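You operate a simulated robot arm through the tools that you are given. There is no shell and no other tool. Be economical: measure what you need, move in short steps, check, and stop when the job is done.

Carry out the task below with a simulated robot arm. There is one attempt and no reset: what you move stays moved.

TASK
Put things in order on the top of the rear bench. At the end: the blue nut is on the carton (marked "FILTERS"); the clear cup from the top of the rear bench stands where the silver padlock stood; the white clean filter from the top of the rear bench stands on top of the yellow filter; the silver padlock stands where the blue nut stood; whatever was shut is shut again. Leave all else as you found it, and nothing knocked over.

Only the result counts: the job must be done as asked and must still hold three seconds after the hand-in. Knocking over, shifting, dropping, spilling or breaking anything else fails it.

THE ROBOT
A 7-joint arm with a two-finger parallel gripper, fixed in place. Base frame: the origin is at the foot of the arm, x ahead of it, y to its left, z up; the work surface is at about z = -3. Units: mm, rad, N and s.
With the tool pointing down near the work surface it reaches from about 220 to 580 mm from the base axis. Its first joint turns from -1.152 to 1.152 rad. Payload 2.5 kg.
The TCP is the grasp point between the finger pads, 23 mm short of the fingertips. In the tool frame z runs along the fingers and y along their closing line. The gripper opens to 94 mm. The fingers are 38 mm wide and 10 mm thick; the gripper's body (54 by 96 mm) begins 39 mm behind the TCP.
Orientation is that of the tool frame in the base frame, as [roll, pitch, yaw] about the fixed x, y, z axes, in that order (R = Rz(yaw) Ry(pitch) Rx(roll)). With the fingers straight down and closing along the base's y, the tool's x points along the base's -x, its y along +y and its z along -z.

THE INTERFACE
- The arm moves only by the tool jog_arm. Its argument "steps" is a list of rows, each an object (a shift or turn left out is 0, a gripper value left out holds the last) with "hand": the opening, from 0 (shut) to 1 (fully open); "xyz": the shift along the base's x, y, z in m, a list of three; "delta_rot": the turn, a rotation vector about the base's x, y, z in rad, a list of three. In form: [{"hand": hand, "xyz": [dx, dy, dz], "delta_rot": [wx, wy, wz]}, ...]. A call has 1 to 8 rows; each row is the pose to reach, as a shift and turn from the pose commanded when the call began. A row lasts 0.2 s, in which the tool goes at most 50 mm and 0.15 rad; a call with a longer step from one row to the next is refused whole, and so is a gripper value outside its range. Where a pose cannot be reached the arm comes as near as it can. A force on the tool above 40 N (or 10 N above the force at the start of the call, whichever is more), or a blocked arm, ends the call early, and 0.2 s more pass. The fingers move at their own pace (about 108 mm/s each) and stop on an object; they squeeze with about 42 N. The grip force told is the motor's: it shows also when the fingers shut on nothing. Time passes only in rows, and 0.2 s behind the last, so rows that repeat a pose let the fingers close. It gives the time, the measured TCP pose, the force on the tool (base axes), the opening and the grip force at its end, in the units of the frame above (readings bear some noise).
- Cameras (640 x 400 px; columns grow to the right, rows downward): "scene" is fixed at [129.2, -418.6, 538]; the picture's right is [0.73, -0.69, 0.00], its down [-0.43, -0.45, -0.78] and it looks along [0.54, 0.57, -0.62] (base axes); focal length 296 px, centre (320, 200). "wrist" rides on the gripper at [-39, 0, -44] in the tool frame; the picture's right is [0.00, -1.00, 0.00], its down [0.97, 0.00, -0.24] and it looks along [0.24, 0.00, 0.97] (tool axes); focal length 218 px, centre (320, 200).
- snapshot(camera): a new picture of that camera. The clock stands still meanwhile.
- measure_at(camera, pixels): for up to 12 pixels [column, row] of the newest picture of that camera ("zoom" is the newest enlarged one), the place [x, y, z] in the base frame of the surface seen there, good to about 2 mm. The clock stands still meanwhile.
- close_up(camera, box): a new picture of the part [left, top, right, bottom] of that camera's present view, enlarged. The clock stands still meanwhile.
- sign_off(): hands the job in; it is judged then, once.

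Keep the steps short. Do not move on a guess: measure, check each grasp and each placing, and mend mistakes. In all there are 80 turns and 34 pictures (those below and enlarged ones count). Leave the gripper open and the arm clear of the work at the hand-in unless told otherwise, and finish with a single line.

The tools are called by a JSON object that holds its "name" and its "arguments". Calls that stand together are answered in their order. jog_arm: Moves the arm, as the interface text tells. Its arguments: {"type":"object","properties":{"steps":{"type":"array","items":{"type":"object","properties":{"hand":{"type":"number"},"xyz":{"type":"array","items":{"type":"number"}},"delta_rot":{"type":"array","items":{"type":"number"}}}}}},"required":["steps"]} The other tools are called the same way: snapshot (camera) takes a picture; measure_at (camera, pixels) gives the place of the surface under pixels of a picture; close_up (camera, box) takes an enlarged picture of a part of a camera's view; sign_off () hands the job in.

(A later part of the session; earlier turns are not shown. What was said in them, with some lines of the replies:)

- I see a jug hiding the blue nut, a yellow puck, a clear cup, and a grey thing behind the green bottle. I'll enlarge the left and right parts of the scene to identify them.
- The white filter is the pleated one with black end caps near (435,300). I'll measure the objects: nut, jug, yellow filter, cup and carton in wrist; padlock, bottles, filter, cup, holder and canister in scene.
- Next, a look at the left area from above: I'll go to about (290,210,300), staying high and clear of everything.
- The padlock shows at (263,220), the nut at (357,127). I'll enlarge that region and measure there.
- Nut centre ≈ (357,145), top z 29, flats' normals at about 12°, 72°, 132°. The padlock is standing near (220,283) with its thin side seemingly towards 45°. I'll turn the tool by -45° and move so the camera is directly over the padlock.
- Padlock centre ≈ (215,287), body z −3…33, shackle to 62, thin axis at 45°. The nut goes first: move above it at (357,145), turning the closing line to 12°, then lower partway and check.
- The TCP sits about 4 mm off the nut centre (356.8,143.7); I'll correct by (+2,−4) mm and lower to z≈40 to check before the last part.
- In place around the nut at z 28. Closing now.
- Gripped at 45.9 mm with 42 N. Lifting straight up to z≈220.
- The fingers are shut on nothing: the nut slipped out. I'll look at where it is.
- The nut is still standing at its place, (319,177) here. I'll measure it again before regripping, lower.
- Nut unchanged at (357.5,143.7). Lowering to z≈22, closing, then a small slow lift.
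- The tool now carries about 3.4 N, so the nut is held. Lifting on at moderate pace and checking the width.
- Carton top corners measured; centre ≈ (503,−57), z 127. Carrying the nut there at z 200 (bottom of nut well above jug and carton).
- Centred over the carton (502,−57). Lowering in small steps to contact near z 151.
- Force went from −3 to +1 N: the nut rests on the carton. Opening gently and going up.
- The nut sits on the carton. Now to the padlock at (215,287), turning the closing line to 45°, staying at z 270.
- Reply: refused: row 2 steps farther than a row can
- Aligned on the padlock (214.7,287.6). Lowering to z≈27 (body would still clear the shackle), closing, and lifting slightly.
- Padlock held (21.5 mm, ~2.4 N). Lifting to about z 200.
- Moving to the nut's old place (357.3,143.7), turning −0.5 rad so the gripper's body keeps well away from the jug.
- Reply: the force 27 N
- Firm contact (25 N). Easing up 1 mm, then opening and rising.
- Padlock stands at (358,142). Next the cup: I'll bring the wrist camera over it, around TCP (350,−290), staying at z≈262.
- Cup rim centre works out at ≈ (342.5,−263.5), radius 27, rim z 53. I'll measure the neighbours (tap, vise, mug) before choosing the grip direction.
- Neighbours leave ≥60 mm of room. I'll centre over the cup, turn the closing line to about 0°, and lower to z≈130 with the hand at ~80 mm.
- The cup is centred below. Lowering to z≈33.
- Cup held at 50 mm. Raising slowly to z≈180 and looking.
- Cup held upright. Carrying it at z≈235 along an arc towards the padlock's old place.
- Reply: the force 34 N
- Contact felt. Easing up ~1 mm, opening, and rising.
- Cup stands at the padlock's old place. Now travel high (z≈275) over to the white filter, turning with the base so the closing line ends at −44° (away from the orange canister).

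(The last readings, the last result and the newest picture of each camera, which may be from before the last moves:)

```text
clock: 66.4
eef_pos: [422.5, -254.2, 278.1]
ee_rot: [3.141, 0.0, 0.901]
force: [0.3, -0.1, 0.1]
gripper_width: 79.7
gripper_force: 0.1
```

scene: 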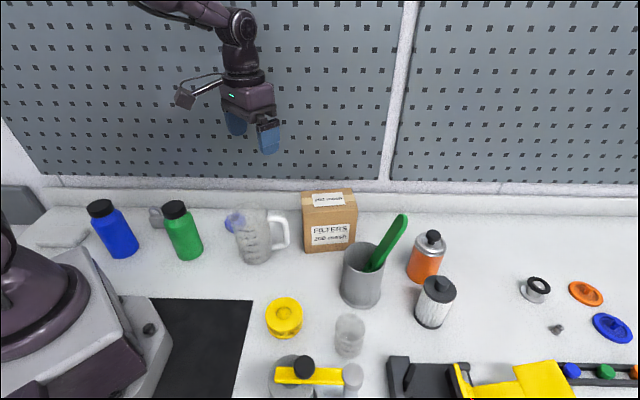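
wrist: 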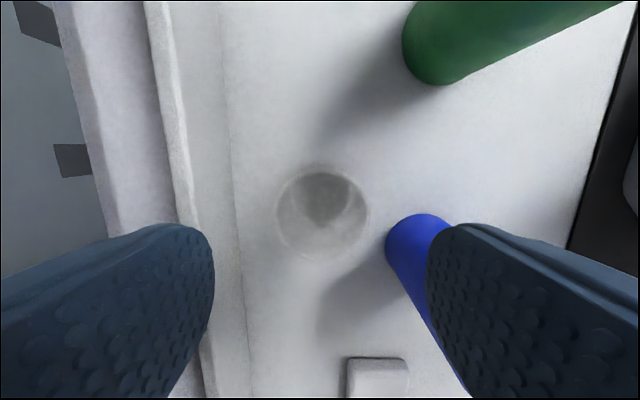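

{"name": "jog_arm", "arguments": {"steps": [{"xyz": [0.015, -0.025, 0], "delta_rot": [0, 0, -0.1]}, {"xyz": [0.03, -0.05, 0], "delta_rot": [0, 0, -0.1]}, {"xyz": [0.04, -0.065, 0], "delta_rot": [0, 0, -0.1]}, {"xyz": [0.04, -0.065, 0], "delta_rot": [0, 0, -0.1]}]}}

{"name": "snapshot", "arguments": {"camera": "wrist"}}

```text
clock: 67.4
eef_pos: [462.8, -322.4, 275.5]
ee_rot: [-3.141, 0.0, 0.802]
force: [0.1, 0.4, -0.7]
gripper_width: 80.0
gripper_force: 0.2
```

```text
11 pictures are left
```

wrist: 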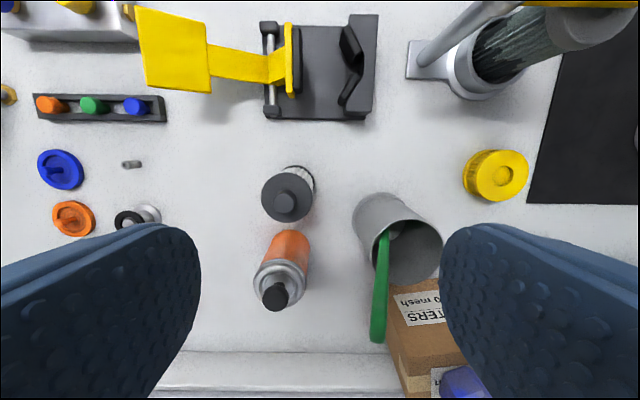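

{"name": "close_up", "arguments": {"camera": "wrist", "box": [240, 155, 336, 215]}}

{"name": "measure_at", "arguments": {"camera": "wrist", "pixels": [[288, 206], [266, 195], [312, 196], [288, 178], [288, 218], [275, 295], [282, 258], [256, 285], [303, 280], [372, 205], [480, 180], [527, 170]]}}

```text
6.67 times, centred on (288, 185) of wrist
```

zoom: 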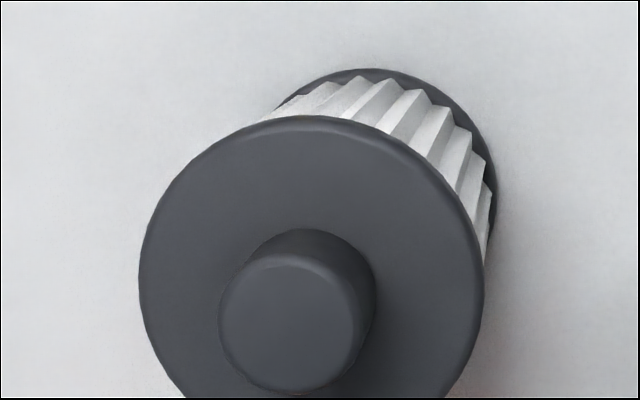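

```text
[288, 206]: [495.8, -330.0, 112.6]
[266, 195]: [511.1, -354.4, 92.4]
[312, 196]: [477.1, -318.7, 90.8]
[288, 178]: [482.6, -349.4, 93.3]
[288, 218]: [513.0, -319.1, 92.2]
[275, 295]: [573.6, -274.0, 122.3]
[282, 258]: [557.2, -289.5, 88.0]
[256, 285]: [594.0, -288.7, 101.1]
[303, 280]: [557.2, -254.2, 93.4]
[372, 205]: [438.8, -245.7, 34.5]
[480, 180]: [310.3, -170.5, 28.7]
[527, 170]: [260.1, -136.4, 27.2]
```

Filter centre ≈ (496.5,−335.5), disc radius 26.6 at z 92, knob top 113. It's ~600 mm out, so I'll test the reach at height first.

{"name": "jog_arm", "arguments": {"steps": [{"xyz": [0.017, -0.007, -0.02]}, {"xyz": [0.034, -0.0135, -0.05]}, {"xyz": [0.034, -0.0135, -0.08]}, {"xyz": [0.034, -0.0135, -0.11]}, {"xyz": [0.034, -0.0135, -0.11]}, {"xyz": [0.034, -0.0135, -0.11]}]}}

```text
clock: 68.8
eef_pos: [498.5, -334.1, 165.0]
ee_rot: [3.141, 0.0, 0.801]
force: [-0.4, -0.2, 0.6]
gripper_width: 79.9
gripper_force: 0.0
out of reach, approached as far as the arm can: row 2
```

Pose reached. A picture to check alignment before descending.

{"name": "snapshot", "arguments": {"camera": "wrist"}}

```text
9 pictures are left
```

wrist: 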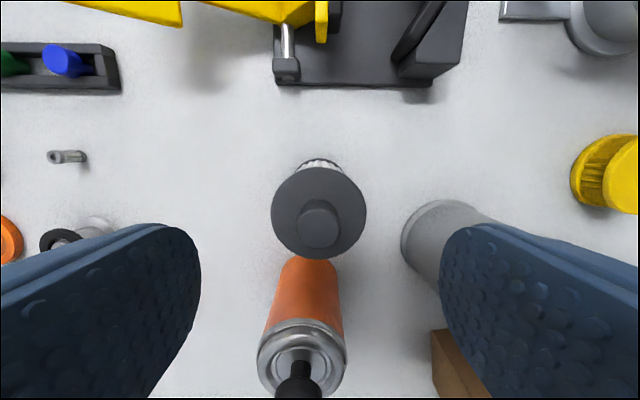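

Aligned within 2 mm. Lowering to z≈79 in steps (the gripper's body stays just over the knob).

{"name": "jog_arm", "arguments": {"steps": [{"xyz": [-0.0015, -0.0015, -0.03]}, {"xyz": [-0.0015, -0.0015, -0.055]}, {"xyz": [-0.0015, -0.0015, -0.075]}, {"xyz": [-0.0015, -0.0015, -0.085]}, {"xyz": [-0.0015, -0.0015, -0.085]}]}}

```text
clock: 70.0
eef_pos: [496.2, -336.3, 82.5]
ee_rot: [3.139, 0.001, 0.801]
force: [-0.5, -0.2, 0.6]
gripper_width: 79.8
gripper_force: 0.1
```

{"name": "jog_arm", "arguments": {"steps": [{"hand": 0.7, "xyz": [0, 0, -0.003]}, {"hand": 0.62, "xyz": [0, 0, -0.003]}, {"hand": 0.3, "xyz": [0, 0, -0.003]}, {"hand": 0, "xyz": [0, 0, -0.003]}, {"hand": 0, "xyz": [0, 0, -0.003]}]}}

{"name": "jog_arm", "arguments": {"steps": [{"xyz": [0, 0, 0.003]}, {"xyz": [0, 0, 0.007]}, {"xyz": [0, 0, 0.012]}, {"xyz": [0, 0, 0.012]}]}}

```text
clock: 71.2
eef_pos: [495.7, -335.9, 79.4]
ee_rot: [3.14, 0.0, 0.802]
force: [0.7, -0.2, 0.4]
gripper_width: 55.4
gripper_force: 42.0
```

```text
clock: 72.2
eef_pos: [496.0, -334.9, 90.0]
ee_rot: [3.141, -0.001, 0.802]
force: [0.4, 0.3, -0.7]
gripper_width: 55.1
gripper_force: 42.5
```

Filter held (55 mm). Raising to z≈150 and heading halfway towards the yellow filter, slowly.

{"name": "jog_arm", "arguments": {"steps": [{"xyz": [0, 0, 0.01]}, {"xyz": [0, 0, 0.025]}, {"xyz": [0, 0, 0.042]}, {"xyz": [-0.008, 0.007, 0.06]}, {"xyz": [-0.022, 0.02, 0.065]}, {"xyz": [-0.04, 0.036, 0.065]}, {"xyz": [-0.06, 0.054, 0.065]}, {"xyz": [-0.076, 0.068, 0.065]}]}}

{"name": "snapshot", "arguments": {"camera": "wrist"}}

```text
clock: 74.0
eef_pos: [418.0, -268.0, 154.8]
ee_rot: [3.136, 0.004, 0.798]
force: [-0.9, -9.8, -2.3]
gripper_width: 55.2
gripper_force: 41.8
```

```text
8 pictures are left
```

wrist: 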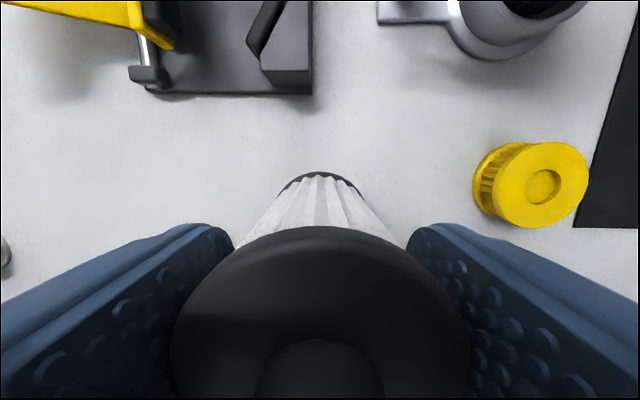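

There is −9.8 N sideways: the filter is rubbing something, likely the mug. I'll back away from it (towards −x, −y) at once, and rise.

{"name": "jog_arm", "arguments": {"steps": [{"xyz": [-0.003, -0.008, 0]}, {"xyz": [-0.008, -0.018, 0]}, {"xyz": [-0.015, -0.025, 0]}]}}

{"name": "close_up", "arguments": {"camera": "scene", "box": [240, 180, 496, 340]}}

```text
clock: 74.8
eef_pos: [404.3, -291.3, 155.2]
ee_rot: [-3.141, 0.0, 0.801]
force: [-1.2, 0.9, -2.1]
gripper_width: 55.1
gripper_force: 42.4
```

```text
2.50 times, centred on (368, 260) of scene
```

zoom: 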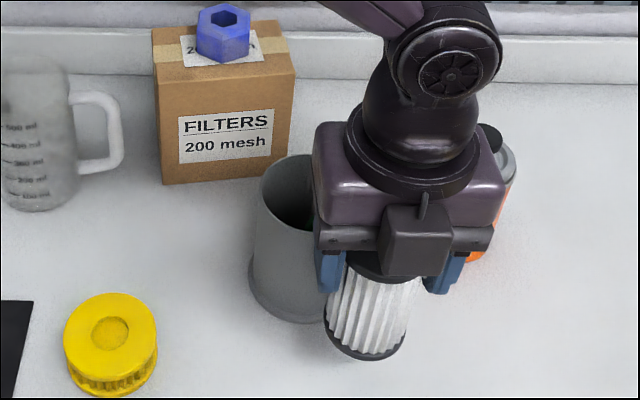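

Free again (force back to ~0) and the mug looks upright and in place; I'll check it precisely later. Measuring the yellow filter's top from the last wrist picture.

{"name": "measure_at", "arguments": {"camera": "wrist", "pixels": [[503, 184], [583, 184], [543, 147], [543, 222], [515, 155], [572, 212], [572, 156], [515, 212], [543, 187], [525, 185]]}}

{"name": "measure_at", "arguments": {"camera": "zoom", "pixels": [[110, 332], [70, 335], [150, 335], [110, 298], [110, 372], [85, 308], [138, 308], [80, 358], [140, 358], [258, 290], [290, 305], [270, 200]]}}

```text
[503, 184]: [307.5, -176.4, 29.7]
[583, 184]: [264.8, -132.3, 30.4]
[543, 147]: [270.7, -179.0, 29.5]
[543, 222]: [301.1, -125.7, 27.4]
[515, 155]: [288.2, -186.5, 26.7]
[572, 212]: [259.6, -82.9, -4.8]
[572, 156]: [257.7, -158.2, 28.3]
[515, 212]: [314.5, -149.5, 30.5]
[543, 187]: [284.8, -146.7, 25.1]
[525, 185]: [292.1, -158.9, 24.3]
```

```text
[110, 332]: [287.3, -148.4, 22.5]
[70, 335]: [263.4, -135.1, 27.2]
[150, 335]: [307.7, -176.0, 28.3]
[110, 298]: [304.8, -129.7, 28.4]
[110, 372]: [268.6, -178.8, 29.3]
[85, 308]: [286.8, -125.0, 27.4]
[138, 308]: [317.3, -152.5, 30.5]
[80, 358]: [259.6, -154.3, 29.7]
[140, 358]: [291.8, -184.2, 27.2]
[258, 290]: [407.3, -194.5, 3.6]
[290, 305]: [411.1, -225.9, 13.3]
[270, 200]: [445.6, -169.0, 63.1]
```

Yellow filter centre ≈ (286.5,−154.2), top z 29. Carrying the filter there at the same height; this line keeps 87 mm from the mug axis.

{"name": "jog_arm", "arguments": {"steps": [{"xyz": [-0.01, 0.012, 0]}, {"xyz": [-0.025, 0.029, 0]}, {"xyz": [-0.042, 0.049, 0]}, {"xyz": [-0.059, 0.069, 0]}, {"xyz": [-0.076, 0.089, 0]}, {"xyz": [-0.093, 0.109, 0]}, {"xyz": [-0.108, 0.126, 0]}, {"xyz": [-0.1175, 0.137, 0]}]}}

{"name": "close_up", "arguments": {"camera": "scene", "box": [220, 190, 476, 350]}}

```text
clock: 76.6
eef_pos: [286.7, -156.1, 155.2]
ee_rot: [3.141, 0.001, 0.801]
force: [-0.4, 0.2, -1.1]
gripper_width: 55.3
gripper_force: 41.8
```

```text
2.50 times, centred on (348, 270) of scene
```

zoom: 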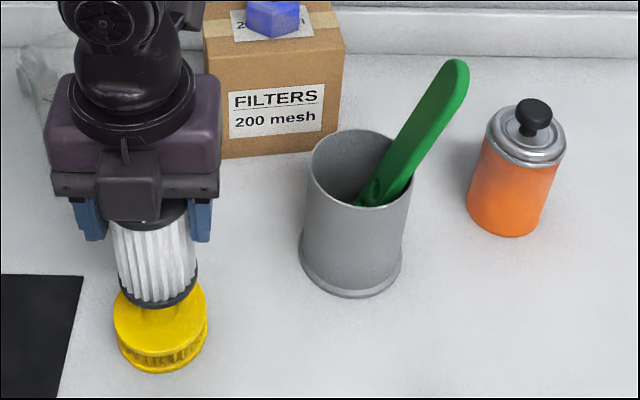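

Mug, spatula and canister match the earlier pixels. I'll measure the hanging filter's bottom rim to check height and uprightness.

{"name": "measure_at", "arguments": {"camera": "zoom", "pixels": [[123, 290], [195, 282], [160, 303], [140, 300], [180, 298], [118, 230], [190, 222], [150, 250], [155, 220], [308, 200], [410, 200], [353, 290]]}}

```text
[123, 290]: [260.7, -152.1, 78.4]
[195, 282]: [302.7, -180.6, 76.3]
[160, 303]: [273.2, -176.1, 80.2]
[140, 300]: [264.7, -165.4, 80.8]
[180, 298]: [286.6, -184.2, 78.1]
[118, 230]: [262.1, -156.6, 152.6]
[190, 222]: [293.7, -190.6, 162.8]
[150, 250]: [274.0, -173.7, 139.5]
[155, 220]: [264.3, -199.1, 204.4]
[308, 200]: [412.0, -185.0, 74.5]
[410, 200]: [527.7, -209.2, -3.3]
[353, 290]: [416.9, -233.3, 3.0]
```

Filter hangs upright and centred. Lowering to just above the yellow top, with a 1.5 mm y correction.

{"name": "jog_arm", "arguments": {"steps": [{"xyz": [0, 0.0015, -0.01]}, {"xyz": [0, 0.0015, -0.022]}, {"xyz": [0, 0.0015, -0.032]}, {"xyz": [0, 0.0015, -0.037]}, {"xyz": [0, 0.0015, -0.039]}, {"xyz": [0, 0.0015, -0.039]}]}}

{"name": "jog_arm", "arguments": {"steps": [{"xyz": [0, 0, -0.001]}, {"xyz": [0, 0, -0.0015]}]}}

```text
clock: 78.0
eef_pos: [287.0, -152.7, 115.3]
ee_rot: [-3.14, 0.001, 0.8]
force: [-0.3, 0.1, -2.0]
gripper_width: 55.2
gripper_force: 41.9
```

```text
clock: 78.6
eef_pos: [287.5, -152.1, 115.8]
ee_rot: [3.142, 0.0, 0.8]
force: [0.8, 0.1, -1.5]
gripper_width: 55.5
gripper_force: 42.1
```

{"name": "jog_arm", "arguments": {"steps": [{"xyz": [0, 0, -0.001]}, {"xyz": [0, 0, -0.0015]}]}}

```text
clock: 79.2
eef_pos: [287.8, -152.0, 112.6]
ee_rot: [-3.141, 0.0, 0.801]
force: [-0.7, 0.0, -1.6]
gripper_width: 55.3
gripper_force: 42.2
```

{"name": "jog_arm", "arguments": {"steps": [{"xyz": [0, 0, -0.0005]}, {"xyz": [0, 0, -0.001]}]}}

```text
clock: 79.8
eef_pos: [286.6, -153.0, 111.2]
ee_rot: [3.141, 0.0, 0.801]
force: [-0.1, 0.1, -2.4]
gripper_width: 55.1
gripper_force: 41.8
```

{"name": "jog_arm", "arguments": {"steps": [{"xyz": [0, 0, -0.0005]}, {"xyz": [0, 0, -0.001]}]}}

```text
clock: 80.4
eef_pos: [287.6, -152.5, 110.5]
ee_rot: [-3.141, 0.001, 0.802]
force: [-0.4, -0.4, -0.7]
gripper_width: 55.0
gripper_force: 42.5
```

{"name": "jog_arm", "arguments": {"steps": [{"xyz": [0, 0, -0.0005]}, {"xyz": [0, 0, -0.001]}]}}

```text
clock: 81.0
eef_pos: [287.4, -153.6, 110.4]
ee_rot: [-3.141, -0.001, 0.799]
force: [-4.2, 1.1, 14.1]
gripper_width: 55.4
gripper_force: 42.0
```

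Contact (14 N). Easing 0.5 mm, opening, rising.

{"name": "jog_arm", "arguments": {"steps": [{"xyz": [0, 0, 0.0006]}, {"xyz": [0, 0, 0.0006]}, {"hand": 0.64, "xyz": [0, 0, 0.0006]}, {"hand": 0.75, "xyz": [0, 0, 0.0006]}, {"hand": 0.85, "xyz": [0, 0, 0.0006]}, {"xyz": [0, 0, 0.02]}, {"xyz": [0, 0, 0.06]}, {"xyz": [0, 0, 0.1]}]}}

{"name": "jog_arm", "arguments": {"steps": [{"hand": 1, "xyz": [0, 0.01, 0.045]}, {"xyz": [0, 0.05, 0.08]}, {"xyz": [0.02, 0.09, 0.09]}, {"xyz": [0.04, 0.13, 0.09]}]}}

{"name": "snapshot", "arguments": {"camera": "scene"}}

{"name": "snapshot", "arguments": {"camera": "wrist"}}

```text
clock: 82.8
eef_pos: [285.7, -153.1, 209.9]
ee_rot: [-3.139, 0.002, 0.8]
force: [0.2, -0.1, 0.4]
gripper_width: 80.0
gripper_force: 0.1
```

```text
refused: row 2 steps farther than a row can; nothing moved
```

```text
5 pictures are left
```

scene: 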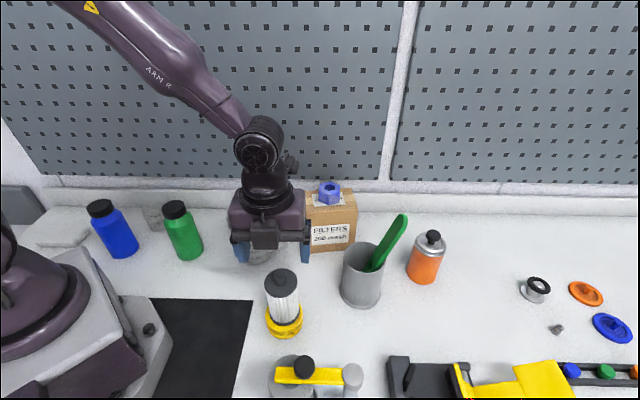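

```text
4 pictures are left
```

wrist: 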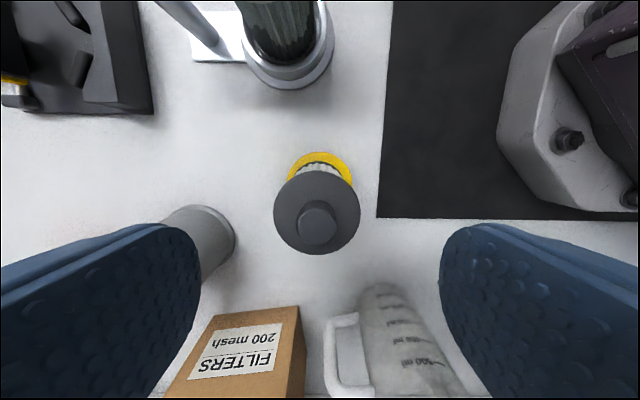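

The filter stands on the yellow one. Moving the arm up and clear, then one last look.

{"name": "jog_arm", "arguments": {"steps": [{"hand": 1, "xyz": [0, 0, 0.04]}, {"xyz": [0, 0, 0.085]}, {"xyz": [0.03, 0.03, 0.09]}, {"xyz": [0.055, 0.065, 0.09]}, {"xyz": [0.08, 0.1, 0.09]}, {"xyz": [0.09, 0.14, 0.09]}, {"xyz": [0.09, 0.14, 0.09]}]}}

{"name": "snapshot", "arguments": {"camera": "scene"}}

{"name": "close_up", "arguments": {"camera": "scene", "box": [80, 180, 400, 380]}}

```text
clock: 84.4
eef_pos: [378.6, -12.0, 300.0]
ee_rot: [3.141, 0.0, 0.8]
force: [0.0, 0.4, 0.6]
gripper_width: 94.0
gripper_force: 0.0
```

```text
3 pictures are left
```

scene: 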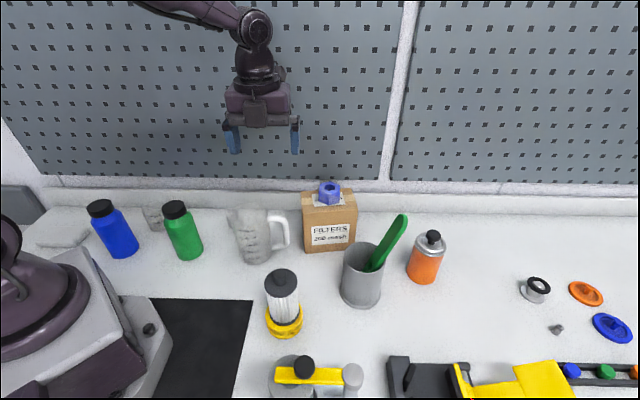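

```text
2.00 times, centred on (240, 280) of scene
```

zoom: 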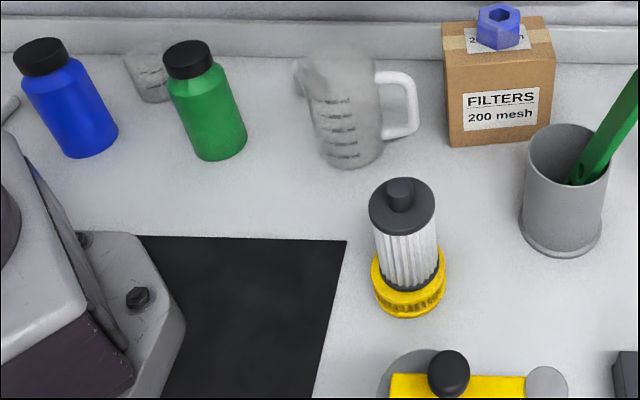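

Everything is in its place: nut on the carton, cup and padlock in their new spots, filter on the yellow one, mug at the same pixels as at the start. Handing in.

{"name": "sign_off", "arguments": {}}

```text
The job is handed in.
```

The nut is on the carton, the padlock where the nut was, the cup where the padlock was, and the white filter on the yellow one; the nut slipped once and the filter brushed the mug, but final pictures show nothing else moved.
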